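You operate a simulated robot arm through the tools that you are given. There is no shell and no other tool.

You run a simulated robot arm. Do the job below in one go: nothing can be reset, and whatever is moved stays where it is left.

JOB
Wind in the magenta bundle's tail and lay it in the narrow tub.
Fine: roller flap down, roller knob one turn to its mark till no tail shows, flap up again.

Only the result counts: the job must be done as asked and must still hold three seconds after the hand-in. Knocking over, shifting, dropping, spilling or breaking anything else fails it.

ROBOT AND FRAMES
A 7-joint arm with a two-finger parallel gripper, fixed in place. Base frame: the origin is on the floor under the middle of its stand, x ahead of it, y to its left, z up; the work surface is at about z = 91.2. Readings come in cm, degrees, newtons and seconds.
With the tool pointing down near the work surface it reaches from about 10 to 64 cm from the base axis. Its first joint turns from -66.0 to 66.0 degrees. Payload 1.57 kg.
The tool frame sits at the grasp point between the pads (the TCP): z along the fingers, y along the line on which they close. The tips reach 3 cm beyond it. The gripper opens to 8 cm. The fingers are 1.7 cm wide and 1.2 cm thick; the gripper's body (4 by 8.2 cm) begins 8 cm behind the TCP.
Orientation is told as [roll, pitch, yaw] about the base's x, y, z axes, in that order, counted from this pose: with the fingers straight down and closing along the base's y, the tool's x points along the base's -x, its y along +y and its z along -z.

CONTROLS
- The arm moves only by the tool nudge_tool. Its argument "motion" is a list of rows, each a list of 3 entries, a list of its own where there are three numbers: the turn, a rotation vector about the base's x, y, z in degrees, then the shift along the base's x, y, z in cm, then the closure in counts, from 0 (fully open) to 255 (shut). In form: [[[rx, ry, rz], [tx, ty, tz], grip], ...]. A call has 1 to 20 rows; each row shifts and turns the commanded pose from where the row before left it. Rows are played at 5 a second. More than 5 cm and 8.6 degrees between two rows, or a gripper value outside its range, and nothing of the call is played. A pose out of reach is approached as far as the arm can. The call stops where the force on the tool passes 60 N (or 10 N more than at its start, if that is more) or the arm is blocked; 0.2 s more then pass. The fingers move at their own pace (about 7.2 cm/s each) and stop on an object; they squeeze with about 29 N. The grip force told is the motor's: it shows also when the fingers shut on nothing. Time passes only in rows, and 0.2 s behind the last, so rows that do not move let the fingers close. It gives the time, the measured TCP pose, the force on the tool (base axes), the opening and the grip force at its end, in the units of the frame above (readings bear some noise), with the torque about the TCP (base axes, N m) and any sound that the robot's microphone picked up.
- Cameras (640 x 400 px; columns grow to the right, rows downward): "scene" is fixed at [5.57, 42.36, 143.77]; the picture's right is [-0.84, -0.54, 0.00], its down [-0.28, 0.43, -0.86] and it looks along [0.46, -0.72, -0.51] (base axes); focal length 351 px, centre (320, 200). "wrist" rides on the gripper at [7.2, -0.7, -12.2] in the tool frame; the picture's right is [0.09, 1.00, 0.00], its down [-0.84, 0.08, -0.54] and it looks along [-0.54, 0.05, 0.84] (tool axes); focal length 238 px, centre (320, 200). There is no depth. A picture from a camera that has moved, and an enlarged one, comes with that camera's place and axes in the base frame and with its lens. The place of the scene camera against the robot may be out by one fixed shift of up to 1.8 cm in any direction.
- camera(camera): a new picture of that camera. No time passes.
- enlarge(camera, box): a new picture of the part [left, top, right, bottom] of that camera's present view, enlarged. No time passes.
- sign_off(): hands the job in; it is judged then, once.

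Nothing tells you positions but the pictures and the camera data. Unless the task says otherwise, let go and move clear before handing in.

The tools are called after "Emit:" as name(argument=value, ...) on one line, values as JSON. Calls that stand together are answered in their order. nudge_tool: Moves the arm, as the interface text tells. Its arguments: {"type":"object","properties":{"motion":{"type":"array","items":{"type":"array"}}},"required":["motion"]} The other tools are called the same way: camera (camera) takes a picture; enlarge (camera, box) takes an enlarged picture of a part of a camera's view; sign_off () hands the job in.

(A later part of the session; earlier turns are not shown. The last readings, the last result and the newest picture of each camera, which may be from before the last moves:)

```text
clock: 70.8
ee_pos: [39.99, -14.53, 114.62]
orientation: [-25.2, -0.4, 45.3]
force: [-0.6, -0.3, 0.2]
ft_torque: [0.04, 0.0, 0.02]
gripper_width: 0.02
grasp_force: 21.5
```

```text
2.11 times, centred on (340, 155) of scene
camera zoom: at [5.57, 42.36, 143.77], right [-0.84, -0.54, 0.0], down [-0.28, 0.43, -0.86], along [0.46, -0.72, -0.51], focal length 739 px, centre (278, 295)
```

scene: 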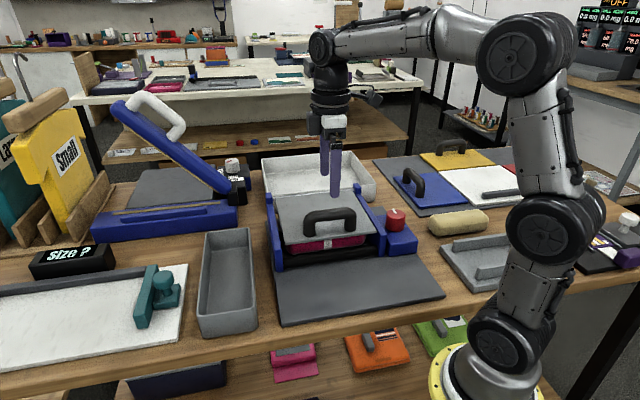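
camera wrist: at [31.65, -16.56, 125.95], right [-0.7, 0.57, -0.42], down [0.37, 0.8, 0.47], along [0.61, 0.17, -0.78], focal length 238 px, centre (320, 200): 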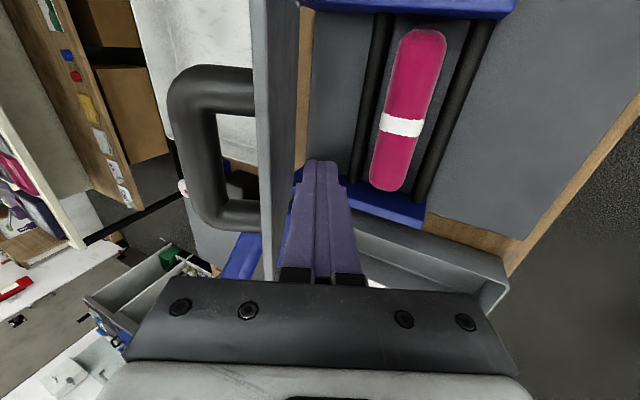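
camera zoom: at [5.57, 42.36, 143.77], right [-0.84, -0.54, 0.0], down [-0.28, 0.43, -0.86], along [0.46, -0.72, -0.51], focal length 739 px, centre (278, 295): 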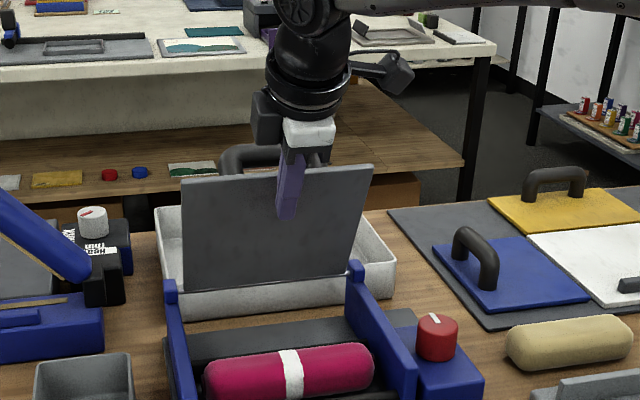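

Emit:
nudge_tool(motion=[[[0, 0, 0], [0.67, -0.67, 0.13], 255], [[0, 0, 0], [0.67, -0.67, 0.13], 255], [[0, 0, 0], [0.67, -0.67, 0.13], 255], [[0, 0, 0], [0.67, -0.67, 0.13], 255], [[0, 0, 0], [0.67, -0.67, 0.13], 255], [[0, 0, 0], [0.67, -0.67, 0.13], 255], [[0, 0, 0], [0, 0, 0], 255]])

Emit:
camera(camera="wrist")

```text
clock: 72.4
ee_pos: [44.0, -18.43, 115.54]
orientation: [-25.0, -0.4, 45.2]
force: [-1.5, 1.2, -0.5]
ft_torque: [0.02, 0.06, 0.02]
gripper_width: 0.0
grasp_force: 21.2
```

```text
taken
camera wrist: at [35.7, -20.58, 126.78], right [-0.7, 0.57, -0.42], down [0.37, 0.8, 0.47], along [0.61, 0.17, -0.78], focal length 238 px, centre (320, 200)
```

wrist: 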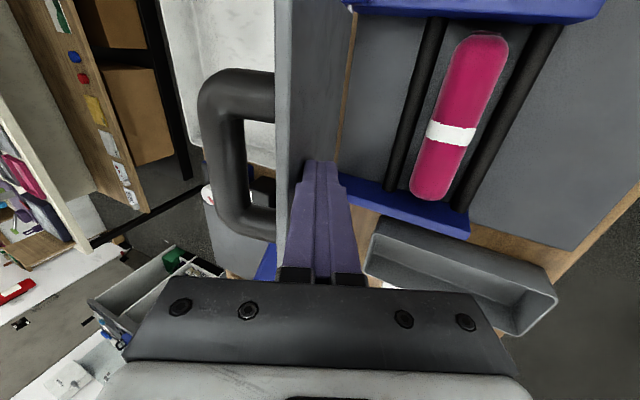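

Emit:
nudge_tool(motion=[[[0, 0, 0], [0.67, -0.67, 0.05], 255], [[0, 0, 0], [0.67, -0.67, 0.0], 255], [[0, 0, 0], [0.67, -0.67, 0.0], 255], [[0, 0, 0], [0.67, -0.67, -0.05], 255], [[0, 0, 0], [0.67, -0.67, -0.1], 255], [[0, 0, 0], [0, 0, 0], 255]])

Emit:
camera(camera="wrist")

Emit:
enlarge(camera="scene", box=[240, 60, 440, 250])

```text
clock: 73.8
ee_pos: [47.25, -21.86, 115.25]
orientation: [-25.0, -0.5, 45.2]
force: [-1.2, 0.9, 0.0]
ft_torque: [0.03, 0.01, 0.03]
gripper_width: 0.0
grasp_force: 21.1
```

```text
taken
camera wrist: at [38.99, -23.95, 126.55], right [-0.7, 0.57, -0.42], down [0.37, 0.8, 0.47], along [0.61, 0.17, -0.78], focal length 238 px, centre (320, 200)
```

wrist: 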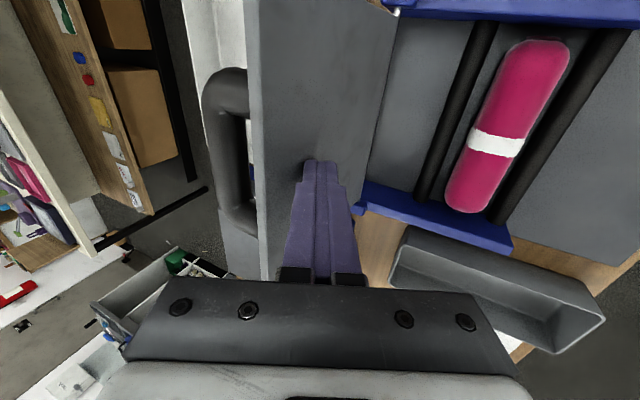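

```text
2.11 times, centred on (340, 155) of scene
camera zoom: at [5.57, 42.36, 143.77], right [-0.84, -0.54, 0.0], down [-0.28, 0.43, -0.86], along [0.46, -0.72, -0.51], focal length 739 px, centre (278, 295)
```

zoom: 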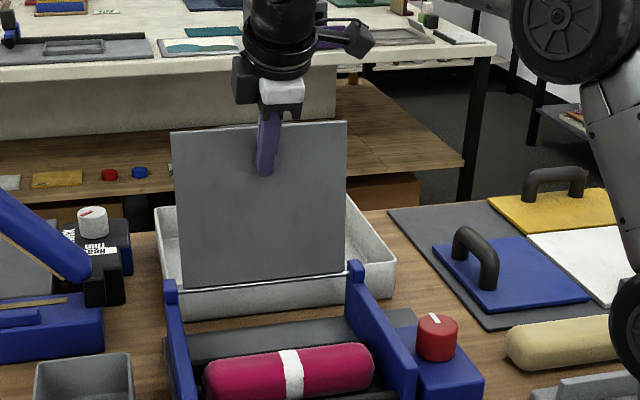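

Nearly back at the original position. I'll push the last bit until it reaches its stop.

Emit:
nudge_tool(motion=[[[0, 0, 0], [0.4, -0.4, -0.08], 255], [[0, 0, 0], [0.4, -0.4, -0.08], 255], [[0, 0, 0], [0.4, -0.4, -0.08], 255], [[0, 0, 0], [0, 0, 0], 255]])

Emit:
enlarge(camera="scene", box=[180, 100, 460, 340])

```text
clock: 74.8
ee_pos: [48.58, -23.2, 115.06]
orientation: [-25.0, -0.6, 45.2]
force: [-0.8, 2.1, -0.3]
ft_torque: [0.04, 0.01, 0.01]
gripper_width: 0.02
grasp_force: 21.2
```

```text
1.67 times, centred on (320, 220) of scene
camera zoom: at [5.57, 42.36, 143.76], right [-0.84, -0.54, 0.0], down [-0.28, 0.43, -0.86], along [0.46, -0.72, -0.51], focal length 585 px, centre (320, 167)
```

zoom: 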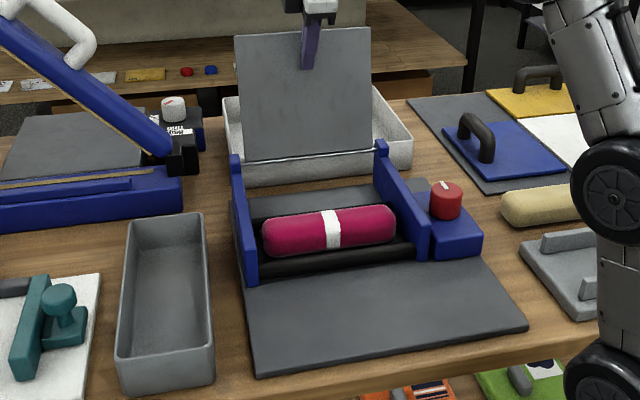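

Emit:
nudge_tool(motion=[[[0, 0, 0], [0.3, -0.3, -0.08], 255], [[0, 0, 0], [0.3, -0.3, -0.08], 255], [[0, 0, 0], [0, 0, 0], 255]])

Emit:
enlarge(camera="scene", box=[180, 100, 460, 340])

```text
clock: 75.6
ee_pos: [49.06, -23.67, 114.95]
orientation: [-25.1, -0.5, 45.2]
force: [-1.4, 0.1, -0.9]
ft_torque: [0.03, 0.04, -0.04]
gripper_width: 0.0
grasp_force: 21.1
```

```text
1.67 times, centred on (320, 220) of scene
camera zoom: at [5.57, 42.36, 143.77], right [-0.84, -0.54, 0.0], down [-0.28, 0.43, -0.86], along [0.46, -0.72, -0.51], focal length 585 px, centre (320, 167)
```

zoom: 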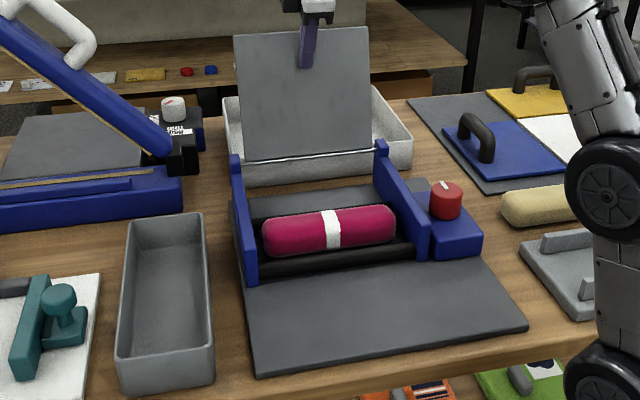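

The flap is back at its original upright position. I'll back away, straighten the tool, and move above the bundle.

Emit:
nudge_tool(motion=[[[0, 0, 0], [-1.5, 1.5, 0], 255], [[0, 0, 0], [-2.0, 2.0, 0], 255], [[5.9, 5.9, 0], [-2.0, 2.0, 0], 255], [[5.9, 5.9, 0], [-2.0, 2.0, 0], 150], [[5.9, 5.9, 0], [-2.0, 2.0, 0], 50], [[0, 0, 0], [-0.8, 0.8, 0], 0], [[0, 0, 0], [0, 0, 0], 0]])

Emit:
camera(camera="wrist")

Emit:
enlarge(camera="scene", box=[180, 100, 460, 340])

```text
clock: 77.2
ee_pos: [39.02, -13.4, 115.02]
orientation: [0.0, -0.6, 45.1]
force: [-0.1, 0.0, 0.1]
ft_torque: [0.02, -0.02, -0.04]
gripper_width: 8.02
grasp_force: 0.1
```

```text
taken
camera wrist: at [34.27, -19.13, 127.06], right [-0.77, 0.64, 0.0], down [0.53, 0.64, 0.55], along [0.35, 0.42, -0.84], focal length 238 px, centre (320, 200)
```

wrist: 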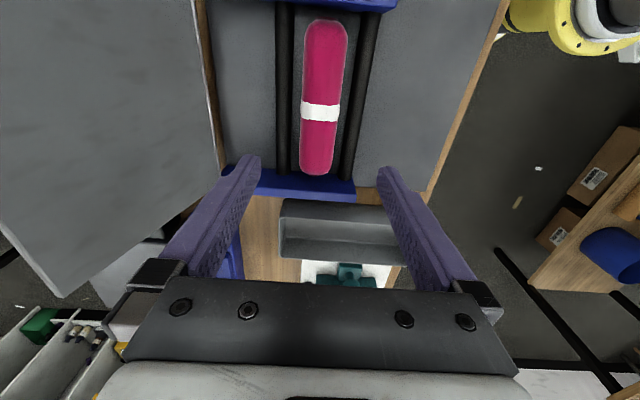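

```text
1.67 times, centred on (320, 220) of scene
camera zoom: at [5.57, 42.36, 143.77], right [-0.84, -0.54, 0.0], down [-0.28, 0.43, -0.86], along [0.46, -0.72, -0.51], focal length 585 px, centre (320, 167)
```

zoom: 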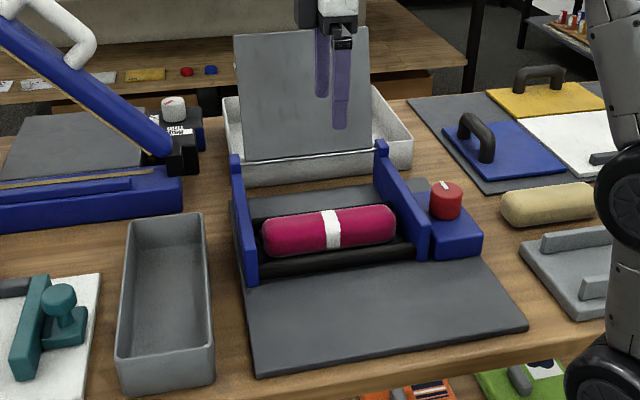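

Emit:
enlarge(camera="wrist", box=[240, 0, 400, 190])

Emit:
enlarge(camera="scene", box=[260, 190, 400, 280])

```text
2.11 times, centred on (320, 95) of wrist
camera zoom: at [34.27, -19.13, 127.06], right [-0.77, 0.64, 0.0], down [0.53, 0.64, 0.55], along [0.35, 0.42, -0.84], focal length 502 px, centre (320, 421)
```

zoom: 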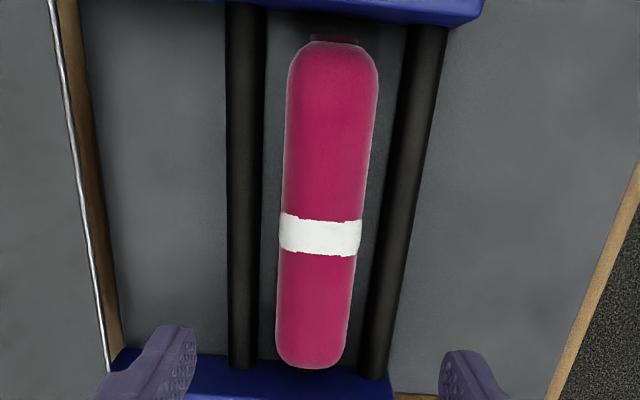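

```text
4.44 times, centred on (330, 235) of scene
camera zoom: at [5.57, 42.36, 143.77], right [-0.84, -0.54, 0.0], down [-0.28, 0.43, -0.86], along [0.46, -0.72, -0.51], focal length 1560 px, centre (276, 44)
```

zoom: 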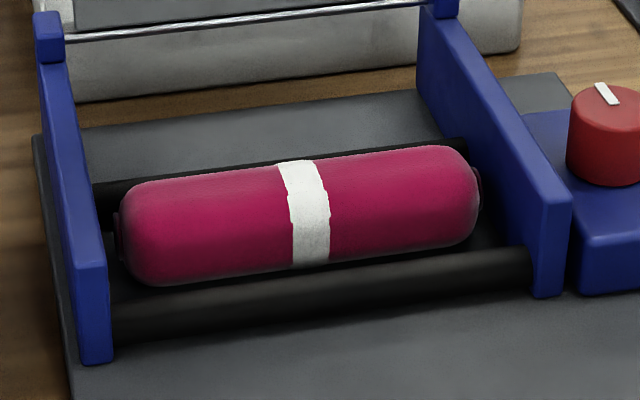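

The bundle's axis is at about u≈17.8, v≈37.1, z≈94.5, lying between two low rollers with 1.45 cm gaps each side. I'll lower in stages and keep the opening narrow to fit.

Emit:
nudge_tool(motion=[[[0, 0, 0.5], [-0.1, -0.2, -3], 60], [[0, 0.5, 0], [0, 0, -3], 80], [[0, 0, 0], [0, 0, -3], 80], [[0, 0, 0], [0, 0, -3], 80], [[0, 0, 0], [0, 0, 0], 80]])

Emit:
camera(camera="wrist")

Emit:
enlarge(camera="wrist", box=[240, 60, 400, 220])

Emit:
enlarge(camera="scene", box=[260, 150, 400, 280])

```text
clock: 78.4
ee_pos: [38.76, -13.52, 102.84]
orientation: [0.4, -0.2, 45.5]
force: [0.5, -0.4, 0.1]
ft_torque: [-0.01, 0.01, 0.01]
gripper_width: 5.48
grasp_force: 0.0
```

```text
taken
camera wrist: at [34.18, -19.3, 115.03], right [-0.77, 0.63, 0.01], down [0.53, 0.65, 0.55], along [0.34, 0.43, -0.84], focal length 238 px, centre (320, 200)
```

wrist: 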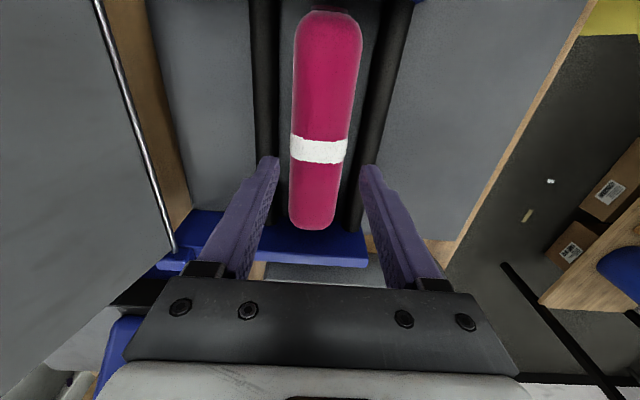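

```text
2.50 times, centred on (320, 140) of wrist
camera zoom: at [34.18, -19.3, 115.03], right [-0.77, 0.63, 0.01], down [0.53, 0.65, 0.55], along [0.34, 0.43, -0.84], focal length 596 px, centre (320, 350)
```

zoom: 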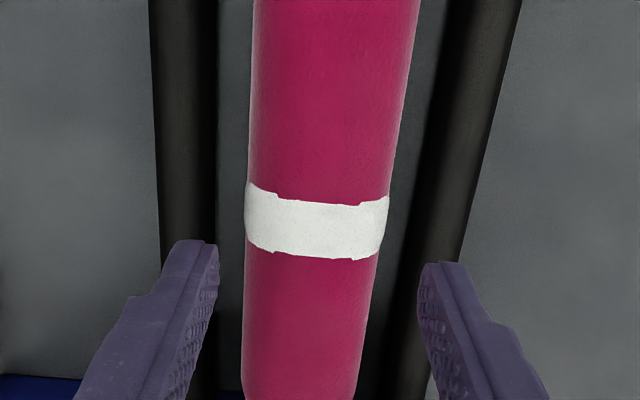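

```text
3.08 times, centred on (330, 215) of scene
camera zoom: at [5.57, 42.36, 143.77], right [-0.84, -0.54, 0.0], down [-0.28, 0.43, -0.86], along [0.46, -0.72, -0.51], focal length 1080 px, centre (289, 154)
```

zoom: 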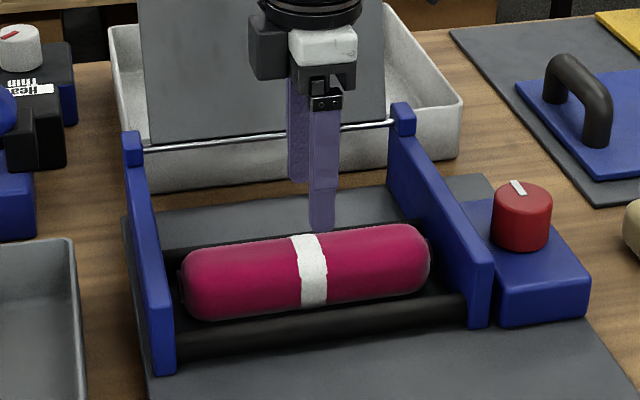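

Emit:
nudge_tool(motion=[[[0, 0, 0], [-0.22, -0.22, -1.5], 86], [[0, 0, 0], [0, 0, -1.5], 86], [[0, 0, 0], [0, 0, -1.0], 86], [[0, 0, 0], [0, 0, 0], 86]])

Emit:
enlarge(camera="wrist", box=[240, 60, 400, 220])

Emit:
enlarge(camera="scene", box=[260, 170, 400, 280])

```text
clock: 79.4
ee_pos: [38.46, -13.83, 98.94]
orientation: [0.2, -0.2, 45.5]
force: [-0.8, 0.1, 0.5]
ft_torque: [-0.02, 0.0, -0.03]
gripper_width: 5.28
grasp_force: 0.1
```

```text
2.50 times, centred on (320, 140) of wrist
camera zoom: at [33.94, -19.67, 111.07], right [-0.77, 0.63, 0.01], down [0.53, 0.65, 0.55], along [0.34, 0.43, -0.84], focal length 596 px, centre (320, 350)
```

zoom: 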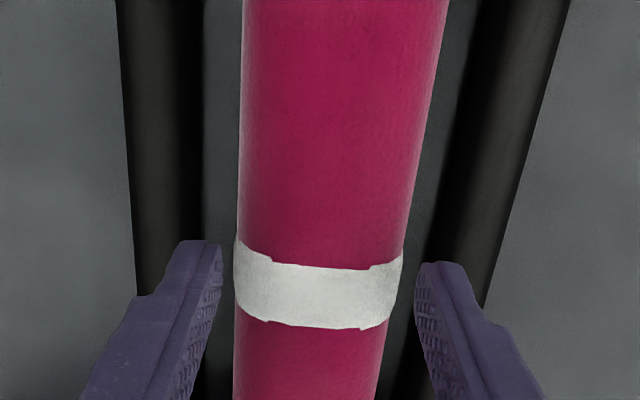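

```text
3.64 times, centred on (330, 225) of scene
camera zoom: at [5.57, 42.36, 143.77], right [-0.84, -0.54, 0.0], down [-0.28, 0.43, -0.86], along [0.46, -0.72, -0.51], focal length 1276 px, centre (284, 109)
```

zoom: 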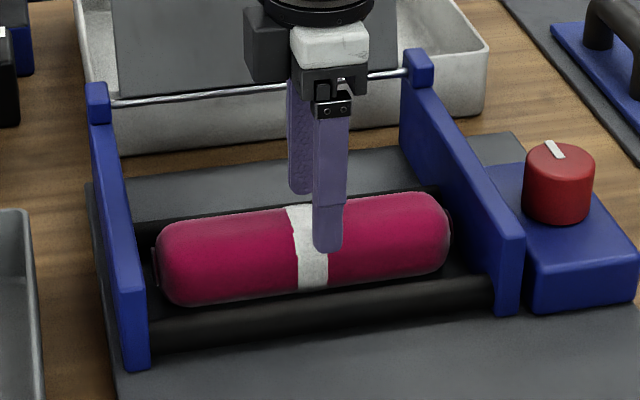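

Emit:
nudge_tool(motion=[[[0, 0, 0], [0, 0, -0.6], 86], [[0, 0, 0], [0, 0, -0.6], 86], [[0, 0, 0], [0, 0, -0.5], 86], [[0, 0, 0], [0, 0, 0], 86]])

Emit:
enlarge(camera="wrist", box=[240, 60, 400, 220])

Emit:
enlarge(camera="scene", box=[260, 170, 400, 280])

```text
clock: 80.4
ee_pos: [38.41, -13.77, 97.32]
orientation: [0.2, -0.3, 45.4]
force: [0.1, -1.0, -0.1]
ft_torque: [-0.02, 0.01, 0.01]
gripper_width: 5.31
grasp_force: 0.0
```

```text
2.50 times, centred on (320, 140) of wrist
camera zoom: at [33.99, -19.54, 109.41], right [-0.77, 0.63, 0.01], down [0.53, 0.65, 0.55], along [0.34, 0.43, -0.84], focal length 596 px, centre (320, 350)
```

zoom: 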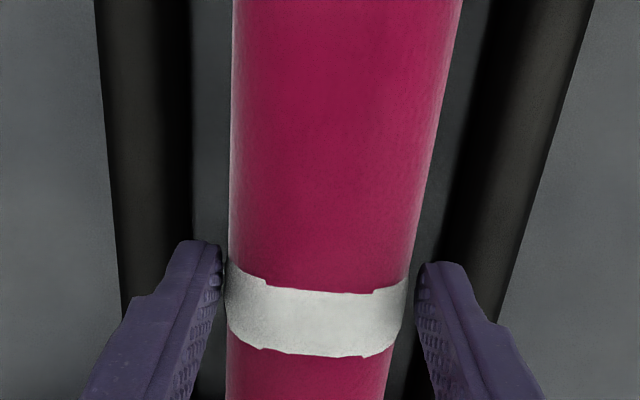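

```text
3.64 times, centred on (330, 225) of scene
camera zoom: at [5.57, 42.36, 143.77], right [-0.84, -0.54, 0.0], down [-0.28, 0.43, -0.86], along [0.46, -0.72, -0.51], focal length 1276 px, centre (284, 109)
```

zoom: 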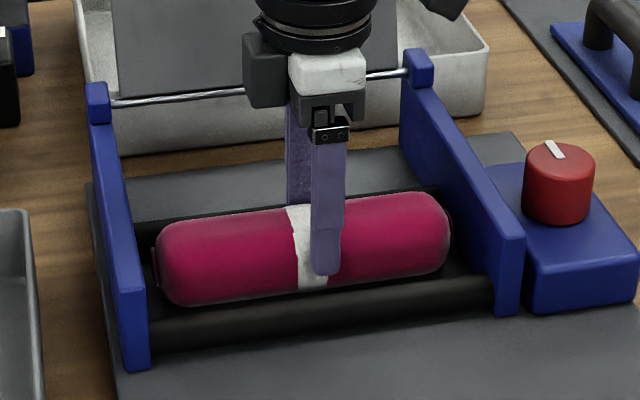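

Emit:
nudge_tool(motion=[[[0, 0, 0], [0, 0, -0.3], 86], [[0, 0, 0], [0, 0, 0], 100], [[0, 0, 0], [0, 0, 0], 255], [[0, 0, 0], [0, 0, 0], 255], [[0, 0, 0], [0, 0, 0], 255]])

Emit:
enlarge(camera="wrist", box=[240, 60, 400, 220])

```text
clock: 81.6
ee_pos: [38.55, -13.83, 97.12]
orientation: [0.3, -0.1, 45.4]
force: [0.6, -0.2, 3.2]
ft_torque: [-0.12, -0.05, -0.09]
gripper_width: 4.92
grasp_force: 28.6
```

```text
2.50 times, centred on (320, 140) of wrist
camera zoom: at [33.99, -19.55, 109.22], right [-0.77, 0.63, 0.0], down [0.53, 0.65, 0.55], along [0.34, 0.42, -0.84], focal length 596 px, centre (320, 350)
```

zoom: 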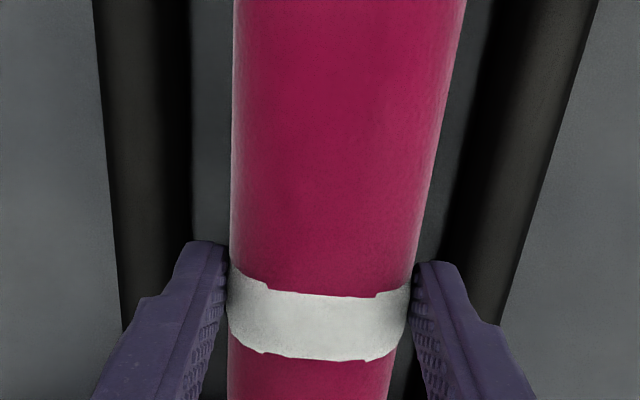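

The bundle is gripped at 4.9 cm. I'll lift slowly and check.

Emit:
nudge_tool(motion=[[[0, 0, 0], [0, 0, 0.5], 255], [[0, 0, 0], [0, 0, 0.5], 255], [[0, 0, 0], [0, 0, 1.0], 255], [[0, 0, 0], [0, 0, 0], 255]])

Emit:
enlarge(camera="scene", box=[260, 170, 400, 280])

Emit:
camera(camera="wrist")

```text
clock: 82.6
ee_pos: [38.5, -13.87, 98.86]
orientation: [0.2, -0.1, 45.5]
force: [-0.9, -0.2, -1.3]
ft_torque: [-0.02, 0.02, 0.0]
gripper_width: 4.95
grasp_force: 29.4
```

```text
3.64 times, centred on (330, 225) of scene
camera zoom: at [5.57, 42.36, 143.77], right [-0.84, -0.54, 0.0], down [-0.28, 0.43, -0.86], along [0.46, -0.72, -0.51], focal length 1276 px, centre (284, 109)
```

zoom: 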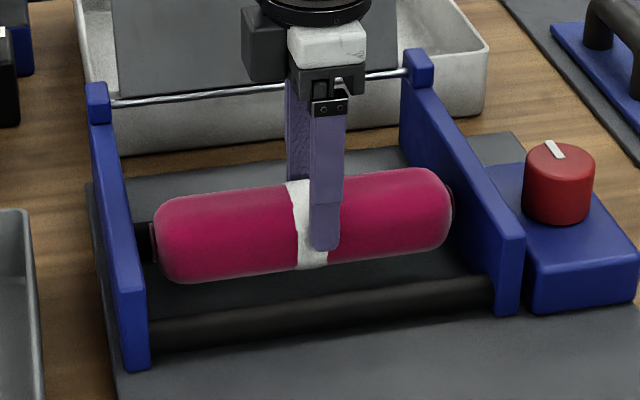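

```text
taken
camera wrist: at [34.05, -19.56, 111.1], right [-0.77, 0.63, 0.01], down [0.53, 0.65, 0.55], along [0.34, 0.43, -0.84], focal length 238 px, centre (320, 200)
```

wrist: 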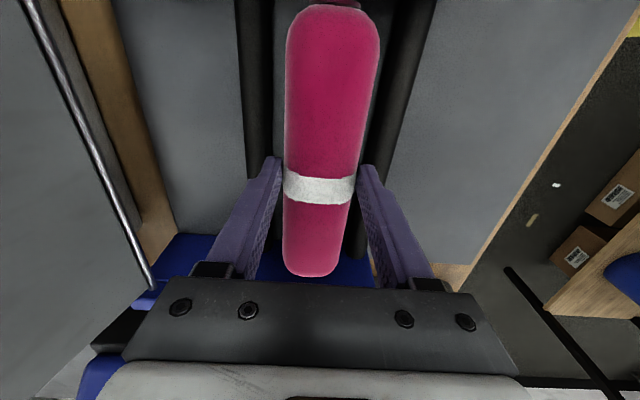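

The bundle lifted cleanly. I'll raise it, carry it toward the tub, and turn it 90° so it lines up with the tub's long axis.

Emit:
nudge_tool(motion=[[[0, 0, 0], [0, 0, 2], 255], [[0, 0, 0], [0, 0, 2], 255], [[0, 0, 0], [0, 0, 2.2], 255], [[0, 0, 0], [0, 0, 2.4], 255], [[0, 0, 0], [0, 0, 2.4], 255], [[0, 0, 0], [0, 0, 2.4], 255], [[0, 0, 0], [0, 0, 0], 255]])

Emit:
nudge_tool(motion=[[[0, 0, -6], [0.4, 1.4, 0], 255], [[0, 0, -6], [0.4, 1.4, 0], 255], [[0, 0, -6], [0.4, 1.4, 0], 255], [[0, 0, -6], [0.4, 1.4, 0], 255], [[0, 0, -6], [0.4, 1.4, 0], 255], [[0, 0, -6], [0.4, 1.4, 0], 255], [[0, 0, -6], [0.4, 1.4, 0], 255], [[0, 0, -6], [0.4, 1.4, 0], 255], [[0, 0, -6], [0.4, 1.4, 0], 255], [[0, 0, -6], [0.4, 1.4, 0], 255], [[0, 0, -6], [0.4, 1.4, 0], 255], [[0, 0, -6], [0.4, 1.4, 0], 255], [[0, 0, -6], [0.4, 1.4, 0], 255], [[0, 0, -6], [0.4, 1.4, 0], 255], [[0, 0, -6], [0.4, 1.4, 0], 255], [[0, 0, 0], [0, 0, 0], 255]])

Emit:
camera(camera="wrist")

Emit:
camera(camera="scene")

```text
clock: 84.2
ee_pos: [38.42, -13.71, 112.38]
orientation: [0.4, -0.1, 45.5]
force: [0.4, -0.2, -1.6]
ft_torque: [-0.01, -0.02, 0.03]
gripper_width: 4.95
grasp_force: 29.2
```

```text
clock: 87.6
ee_pos: [44.27, 7.26, 112.19]
orientation: [0.2, -0.2, -44.6]
force: [0.4, -0.7, -1.6]
ft_torque: [0.01, 0.0, 0.0]
gripper_width: 4.94
grasp_force: 28.8
```

```text
taken
camera wrist: at [38.83, 11.66, 124.51], right [0.63, 0.77, 0.01], down [0.65, -0.53, 0.55], along [0.42, -0.34, -0.84], focal length 238 px, centre (320, 200)
```

wrist: 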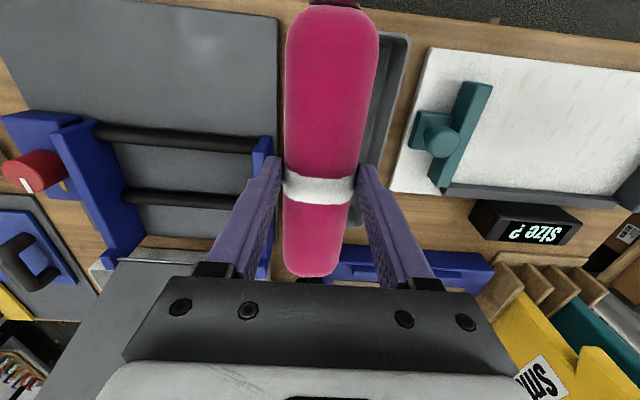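

```text
taken
```

scene: 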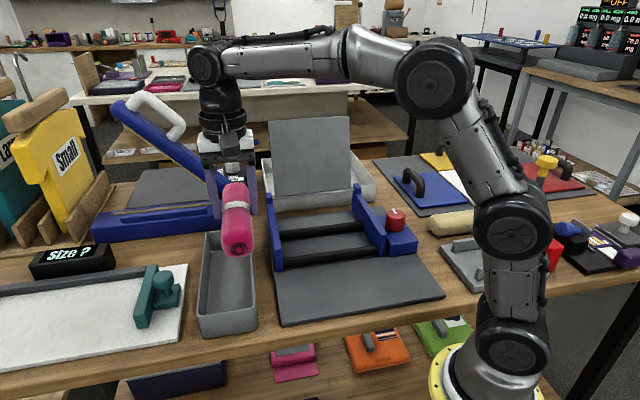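

I need an unobstructed view of the tub, so I'll shift sideways a little to see both rims next to the held bundle.

Emit:
nudge_tool(motion=[[[0, 0, 0], [-2.3, -2.3, 0.3], 255], [[0, 0, 0], [-2.3, -2.3, 0.3], 255], [[0, 0, 0], [0, 0, 0], 255]])

Emit:
camera(camera="wrist")

Emit:
enlarge(camera="wrist", box=[360, 20, 520, 260])

```text
clock: 88.4
ee_pos: [39.91, 2.6, 112.84]
orientation: [0.3, -0.2, -44.3]
force: [-0.1, 0.3, -1.9]
ft_torque: [-0.02, 0.04, -0.03]
gripper_width: 4.94
grasp_force: 28.8
```

```text
taken
camera wrist: at [34.32, 7.13, 124.95], right [0.63, 0.77, 0.01], down [0.65, -0.53, 0.55], along [0.42, -0.34, -0.84], focal length 238 px, centre (320, 200)
```

wrist: 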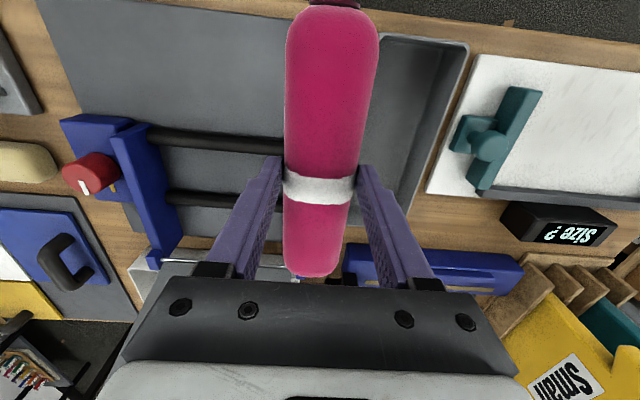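

```text
1.67 times, centred on (440, 140) of wrist
camera zoom: at [34.32, 7.13, 124.95], right [0.63, 0.77, 0.01], down [0.65, -0.53, 0.55], along [0.42, -0.34, -0.84], focal length 397 px, centre (120, 300)
```

zoom: 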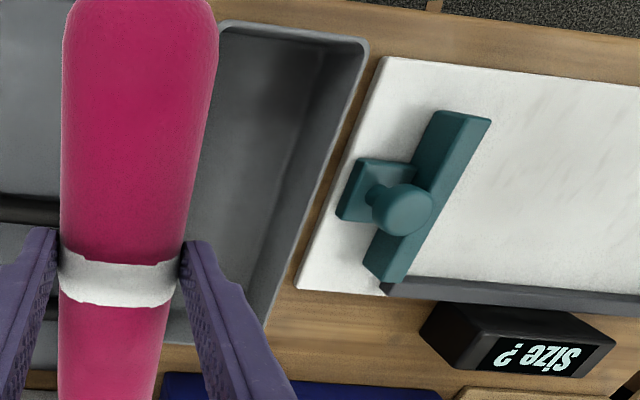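

Emit:
nudge_tool(motion=[[[0, 0, 0], [-2.3, -2.3, 0.3], 255], [[0, 0, 0], [-2.3, -2.3, 0.3], 255], [[0, 0, 0], [0, 0, 0], 255]])

Emit:
camera(camera="wrist")

Emit:
enlarge(camera="wrist", box=[360, 20, 580, 260])

```text
clock: 89.2
ee_pos: [35.43, -1.92, 113.48]
orientation: [0.2, -0.2, -44.4]
force: [-0.3, -0.3, -0.8]
ft_torque: [0.04, 0.04, 0.01]
gripper_width: 4.95
grasp_force: 28.7
```

```text
taken
camera wrist: at [29.74, 2.52, 125.58], right [0.63, 0.77, 0.01], down [0.65, -0.53, 0.55], along [0.42, -0.34, -0.84], focal length 238 px, centre (320, 200)
```

wrist: 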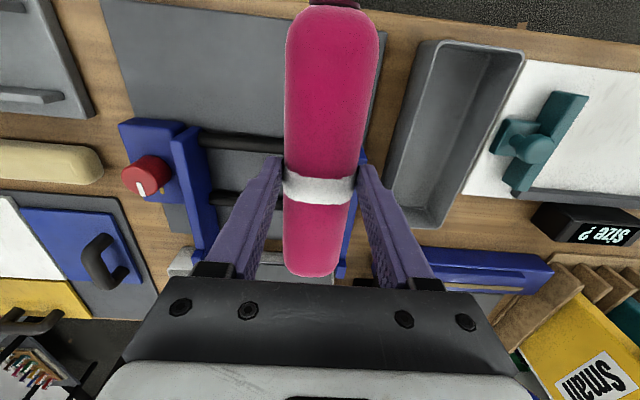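

```text
1.67 times, centred on (470, 140) of wrist
camera zoom: at [29.74, 2.52, 125.58], right [0.63, 0.77, 0.01], down [0.65, -0.53, 0.55], along [0.42, -0.34, -0.84], focal length 397 px, centre (70, 300)
```

zoom: 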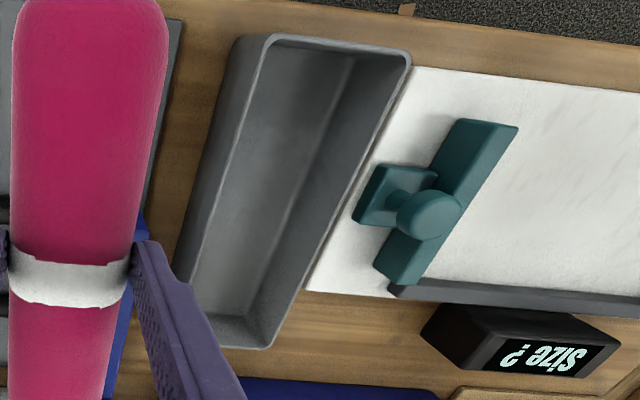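

Emit:
enlarge(camera="wrist", box=[370, 30, 530, 140])

Emit:
enlarge(camera="wrist", box=[370, 130, 530, 240])

```text
3.64 times, centred on (450, 85) of wrist
camera zoom: at [29.74, 2.52, 125.58], right [0.63, 0.77, 0.01], down [0.65, -0.53, 0.55], along [0.42, -0.34, -0.84], focal length 867 px, centre (-153, 618)
```

zoom: 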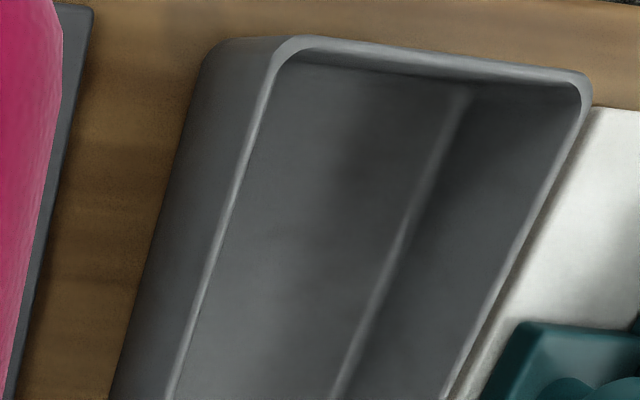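

```text
3.64 times, centred on (450, 185) of wrist
camera zoom: at [29.74, 2.52, 125.58], right [0.63, 0.77, 0.01], down [0.65, -0.53, 0.55], along [0.42, -0.34, -0.84], focal length 867 px, centre (-153, 254)
```

zoom: 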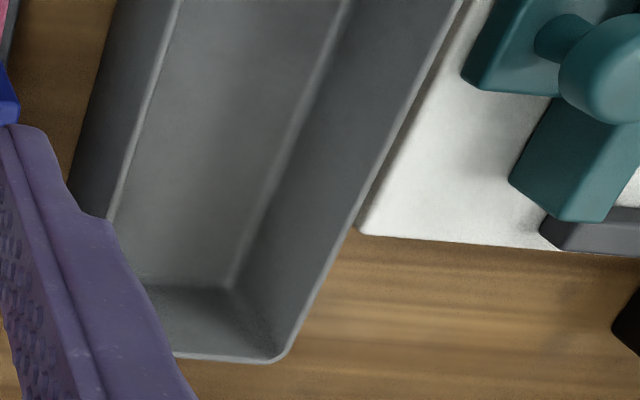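

The tub's rims lie at u≈34.6 and u≈43.7 (±0.5), v≈17.7–40.8, parallel to the held bundle. I'll move over its centre, lower partway, and refine there.

Emit:
nudge_tool(motion=[[[0, 0, -0.5], [3.3, 2.32, 0], 255], [[0, 0, 0], [3.3, 2.32, 0], 255], [[0, 0, 0], [3.3, 2.32, 0], 255], [[0, 0, 0], [3.3, 2.32, 0], 255], [[0, 0, 0], [0, 0, -3], 255], [[0, 0, 0], [0, 0, -3], 255], [[0, 0, 0], [0, 0, 0], 255]])

Emit:
camera(camera="wrist")

Emit:
enlarge(camera="wrist", box=[240, 0, 420, 280])

Emit:
enlarge(camera="scene", box=[170, 130, 300, 350])

```text
clock: 90.8
ee_pos: [48.55, 7.27, 107.48]
orientation: [0.3, -0.2, -45.0]
force: [-0.7, 0.9, -1.2]
ft_torque: [-0.01, -0.01, 0.0]
gripper_width: 4.94
grasp_force: 29.2
```

```text
taken
camera wrist: at [42.89, 11.77, 119.64], right [0.64, 0.77, 0.01], down [0.64, -0.54, 0.55], along [0.42, -0.35, -0.84], focal length 238 px, centre (320, 200)
```

wrist: 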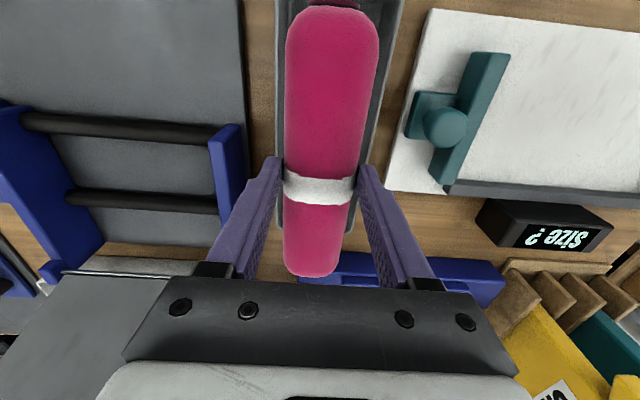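

```text
1.43 times, centred on (330, 140) of wrist
camera zoom: at [42.89, 11.77, 119.64], right [0.64, 0.77, 0.01], down [0.64, -0.54, 0.55], along [0.42, -0.35, -0.84], focal length 340 px, centre (306, 286)
```

zoom: 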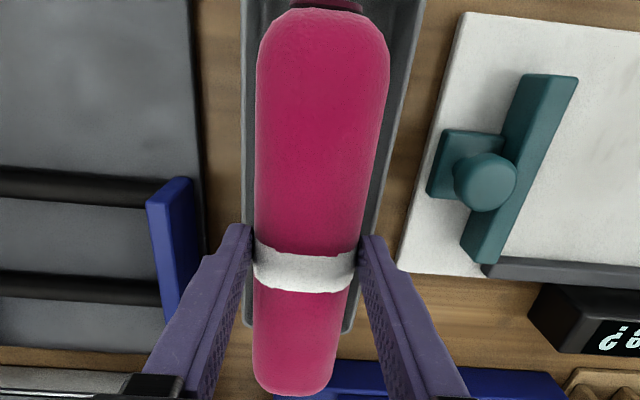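

```text
1.82 times, centred on (235, 240) of scene
camera zoom: at [5.57, 42.36, 143.77], right [-0.84, -0.54, 0.0], down [-0.28, 0.43, -0.86], along [0.46, -0.72, -0.51], focal length 638 px, centre (474, 127)
```

zoom: 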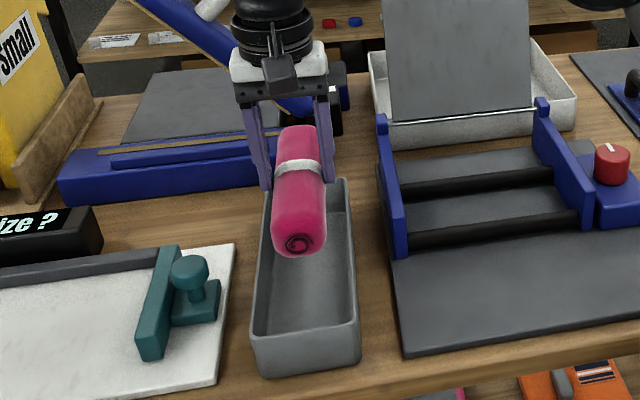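

Emit:
enlarge(camera="wrist", box=[265, 0, 425, 100])

Emit:
enlarge(camera="wrist", box=[265, 80, 425, 180])

Emit:
enlarge(camera="wrist", box=[265, 170, 425, 270])

```text
4.00 times, centred on (345, 50) of wrist
camera zoom: at [42.89, 11.77, 119.64], right [0.64, 0.77, 0.01], down [0.64, -0.54, 0.55], along [0.42, -0.35, -0.84], focal length 953 px, centre (220, 800)
```

zoom: 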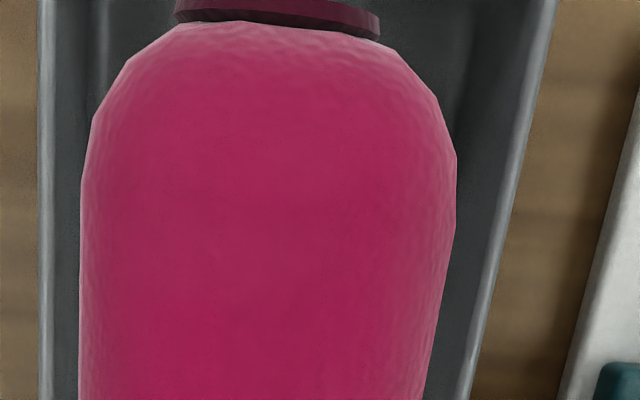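

```text
4.00 times, centred on (345, 130) of wrist
camera zoom: at [42.89, 11.77, 119.64], right [0.64, 0.77, 0.01], down [0.64, -0.54, 0.55], along [0.42, -0.35, -0.84], focal length 953 px, centre (220, 480)
```

zoom: 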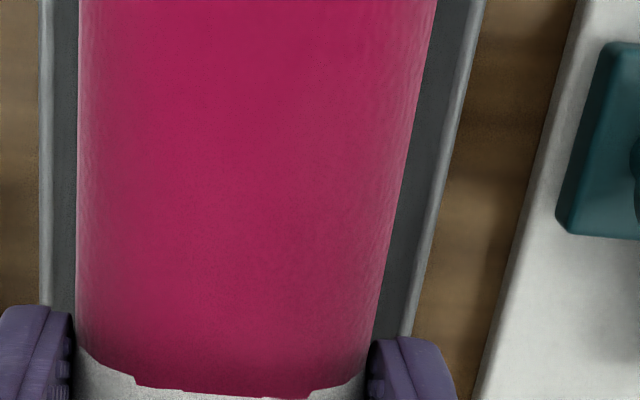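

```text
4.00 times, centred on (345, 220) of wrist
camera zoom: at [42.89, 11.77, 119.64], right [0.64, 0.77, 0.01], down [0.64, -0.54, 0.55], along [0.42, -0.35, -0.84], focal length 953 px, centre (220, 120)
```

zoom: 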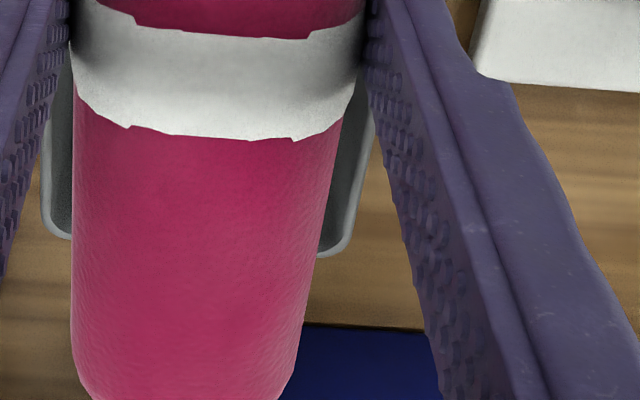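

Both rims are visible now, with the tub centre at u≈39.85, inner width about 9.4 cm, and rim at z≈95.8. I'll make a small correction and lower into it.

Emit:
nudge_tool(motion=[[[0, 0, 0], [0.67, -0.03, 0], 255], [[0, 0, 0], [0, 0, -2], 255], [[0, 0, 0], [0, 0, -2], 255], [[0, 0, 0], [0, 0, -1.5], 255], [[0, 0, 0], [0, 0, 0], 255]])

Emit:
camera(camera="wrist")

Emit:
enlarge(camera="scene", box=[170, 150, 300, 350])

```text
clock: 92.0
ee_pos: [49.19, 7.23, 101.97]
orientation: [0.3, -0.1, -45.0]
force: [0.4, -0.4, -1.3]
ft_torque: [0.02, 0.03, 0.01]
gripper_width: 4.97
grasp_force: 29.2
```

```text
taken
camera wrist: at [43.7, 11.73, 114.17], right [0.64, 0.77, 0.01], down [0.64, -0.54, 0.55], along [0.42, -0.35, -0.84], focal length 238 px, centre (320, 200)
```

wrist: 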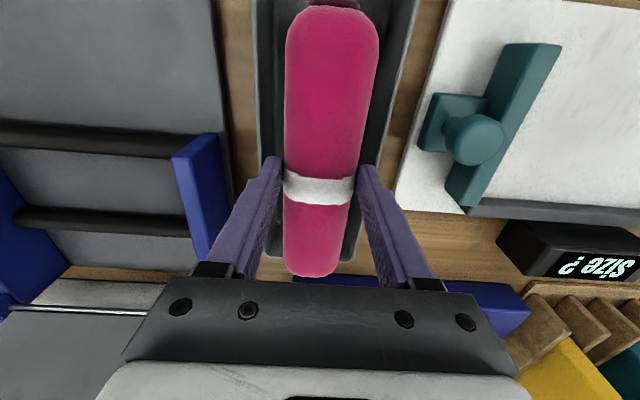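

```text
2.00 times, centred on (235, 250) of scene
camera zoom: at [5.57, 42.36, 143.77], right [-0.84, -0.54, 0.0], down [-0.28, 0.43, -0.86], along [0.46, -0.72, -0.51], focal length 702 px, centre (490, 100)
```

zoom: 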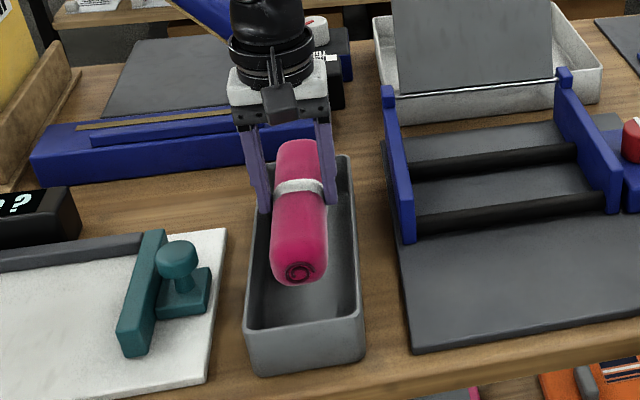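

Emit:
nudge_tool(motion=[[[0, 0, 0], [0, 0, -1.5], 255], [[0, 0, 0], [0, 0, -1.5], 255], [[0, 0, 0], [0, 0, -1.0], 255], [[0, 0, 0], [0, 0, 0], 255]])

Emit:
camera(camera="wrist")

Emit:
enlarge(camera="scene", box=[170, 150, 300, 350])

```text
clock: 93.0
ee_pos: [49.17, 7.16, 98.02]
orientation: [0.3, -0.2, -45.0]
force: [0.1, -0.4, -1.4]
ft_torque: [0.01, 0.02, 0.0]
gripper_width: 4.94
grasp_force: 28.6
```

```text
taken
camera wrist: at [43.69, 11.69, 110.2], right [0.64, 0.77, 0.01], down [0.64, -0.54, 0.55], along [0.42, -0.35, -0.84], focal length 238 px, centre (320, 200)
```

wrist: 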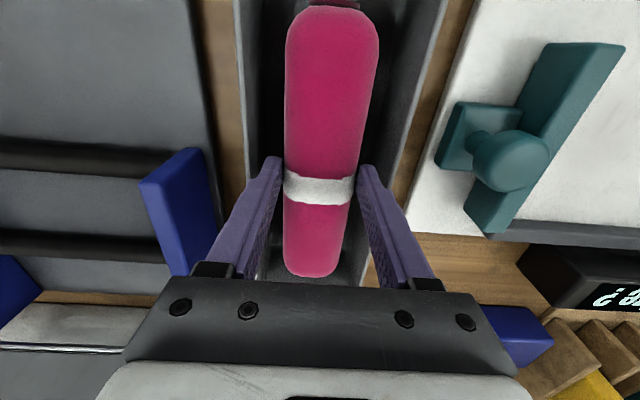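

```text
2.00 times, centred on (235, 250) of scene
camera zoom: at [5.57, 42.36, 143.77], right [-0.84, -0.54, 0.0], down [-0.28, 0.43, -0.86], along [0.46, -0.72, -0.51], focal length 702 px, centre (490, 100)
```

zoom: 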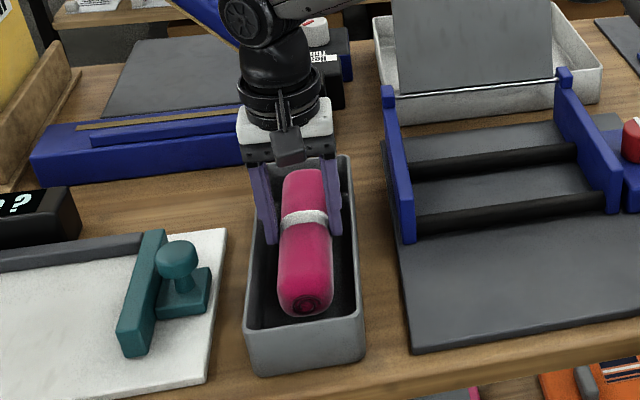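

The bundle is inside the tub and well clear of the walls. I'll lower slowly until it touches the floor.

Emit:
nudge_tool(motion=[[[0, 0, 0], [0, 0, -0.4], 255], [[0, 0, 0], [0, 0, -0.4], 255], [[0, 0, 0], [0, 0, -0.3], 255], [[0, 0, 0], [0, 0, 0], 255]])

```text
clock: 94.0
ee_pos: [49.23, 7.26, 96.82]
orientation: [0.3, -0.2, -45.0]
force: [0.5, -0.3, -0.9]
ft_torque: [-0.02, 0.04, 0.03]
gripper_width: 4.95
grasp_force: 29.3
```

Emit:
nudge_tool(motion=[[[0, 0, 0], [0, 0, -0.25], 255], [[0, 0, 0], [0, 0, -0.2], 255], [[0, 0, 0], [0, 0, 0], 255]])

Emit:
enlarge(camera="scene", box=[190, 200, 290, 350])

```text
clock: 94.8
ee_pos: [49.3, 7.26, 96.33]
orientation: [0.3, -0.1, -44.9]
force: [-0.6, 0.3, -1.5]
ft_torque: [0.05, 0.0, -0.02]
gripper_width: 4.92
grasp_force: 29.1
```

```text
2.67 times, centred on (240, 275) of scene
camera zoom: at [5.57, 42.36, 143.77], right [-0.84, -0.54, 0.0], down [-0.28, 0.43, -0.86], along [0.46, -0.72, -0.51], focal length 936 px, centre (533, 0)
```

zoom: 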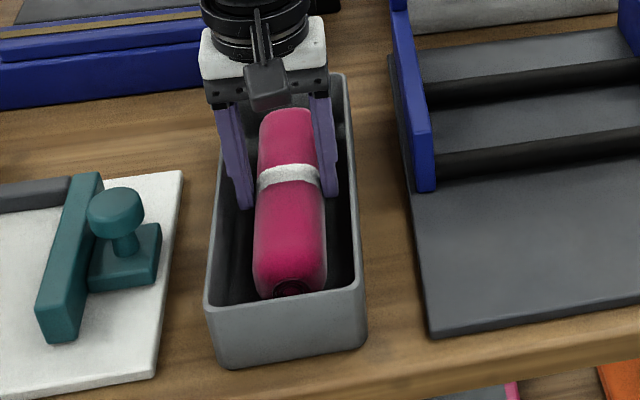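

Emit:
nudge_tool(motion=[[[0, 0, 0], [0, 0, -0.2], 255], [[0, 0, 0], [0, 0, -0.2], 255], [[0, 0, 0], [0, 0, 0], 255]])

```text
clock: 95.6
ee_pos: [49.21, 7.25, 96.28]
orientation: [0.4, -0.3, -45.0]
force: [-2.3, -0.1, 7.5]
ft_torque: [-0.2, 0.3, -0.08]
gripper_width: 4.95
grasp_force: 28.7
```

Contact with the tub floor, at about 8 N. I'll release with a small opening, then lift straight up.

Emit:
nudge_tool(motion=[[[0, 0, 0], [0, 0, 0.1], 90], [[0, 0, 0], [0, 0, 0], 76], [[0, 0, 0], [0, 0, 0], 76], [[0, 0, 0], [0, 0, 0], 76]])

Emit:
camera(camera="wrist")

Emit:
enlarge(camera="scene", box=[190, 200, 290, 350])

```text
clock: 96.6
ee_pos: [49.21, 7.24, 96.26]
orientation: [0.3, -0.2, -45.0]
force: [0.7, 0.4, -0.3]
ft_torque: [0.0, 0.02, 0.03]
gripper_width: 5.59
grasp_force: 0.1
```

```text
taken
camera wrist: at [43.67, 11.81, 108.43], right [0.64, 0.77, 0.01], down [0.64, -0.54, 0.55], along [0.42, -0.35, -0.84], focal length 238 px, centre (320, 200)
```

wrist: 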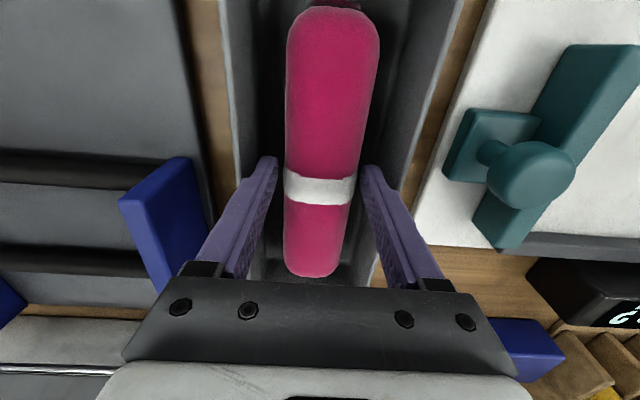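

```text
2.67 times, centred on (240, 275) of scene
camera zoom: at [5.57, 42.36, 143.77], right [-0.84, -0.54, 0.0], down [-0.28, 0.43, -0.86], along [0.46, -0.72, -0.51], focal length 936 px, centre (533, 0)
```

zoom: 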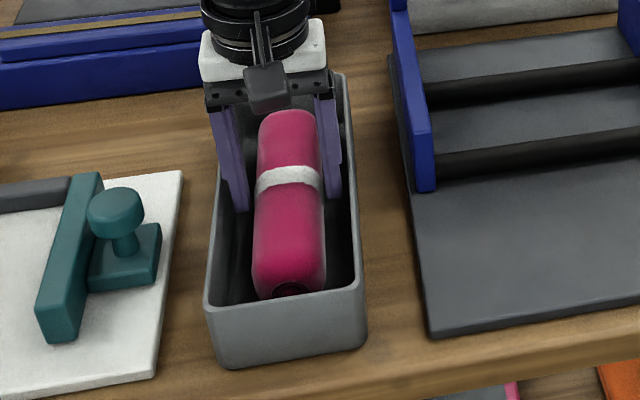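

Released, and the bundle rests in the tub. I'll lift straight up and clear.

Emit:
nudge_tool(motion=[[[0, 0, 0], [0, 0, 1.5], 76], [[0, 0, 0], [0, 0, 2], 76], [[0, 0, 0], [0, 0, 3], 76], [[0, 0, 0], [0, 0, 3], 76], [[0, 0, 0], [0, 0, 3], 76], [[0, 0, 0], [0, 0, 3], 76], [[0, 0, 0], [-2, -1, 2], 76], [[0, 0, 0], [-3, -1, 0], 76], [[0, 0, 0], [-3, -1, 0], 76], [[0, 0, 0], [0, 0, 0], 76]])

Emit:
camera(camera="scene")

Emit:
enlarge(camera="scene", box=[180, 100, 460, 340])

Emit:
camera(camera="wrist")

```text
clock: 98.8
ee_pos: [41.0, 4.19, 113.5]
orientation: [0.3, -0.2, -45.1]
force: [0.0, 0.7, -0.1]
ft_torque: [0.02, 0.05, 0.02]
gripper_width: 5.6
grasp_force: 0.1
```

```text
taken
```

scene: 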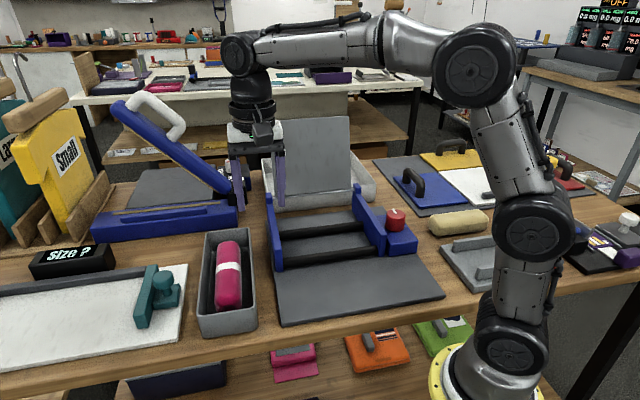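

```text
1.67 times, centred on (320, 220) of scene
camera zoom: at [5.57, 42.36, 143.77], right [-0.84, -0.54, 0.0], down [-0.28, 0.43, -0.86], along [0.46, -0.72, -0.51], focal length 585 px, centre (320, 167)
```

zoom: 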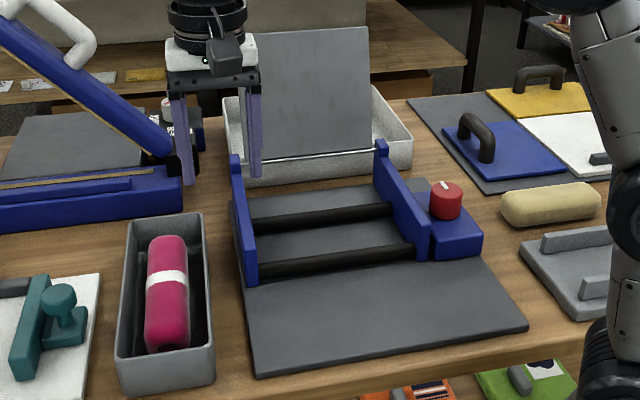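

```text
taken
camera wrist: at [35.53, 8.71, 125.74], right [0.64, 0.77, 0.01], down [0.64, -0.54, 0.55], along [0.42, -0.35, -0.84], focal length 238 px, centre (320, 200)
```

wrist: 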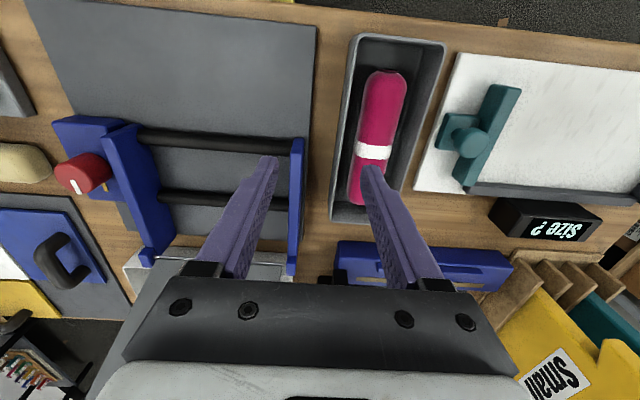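

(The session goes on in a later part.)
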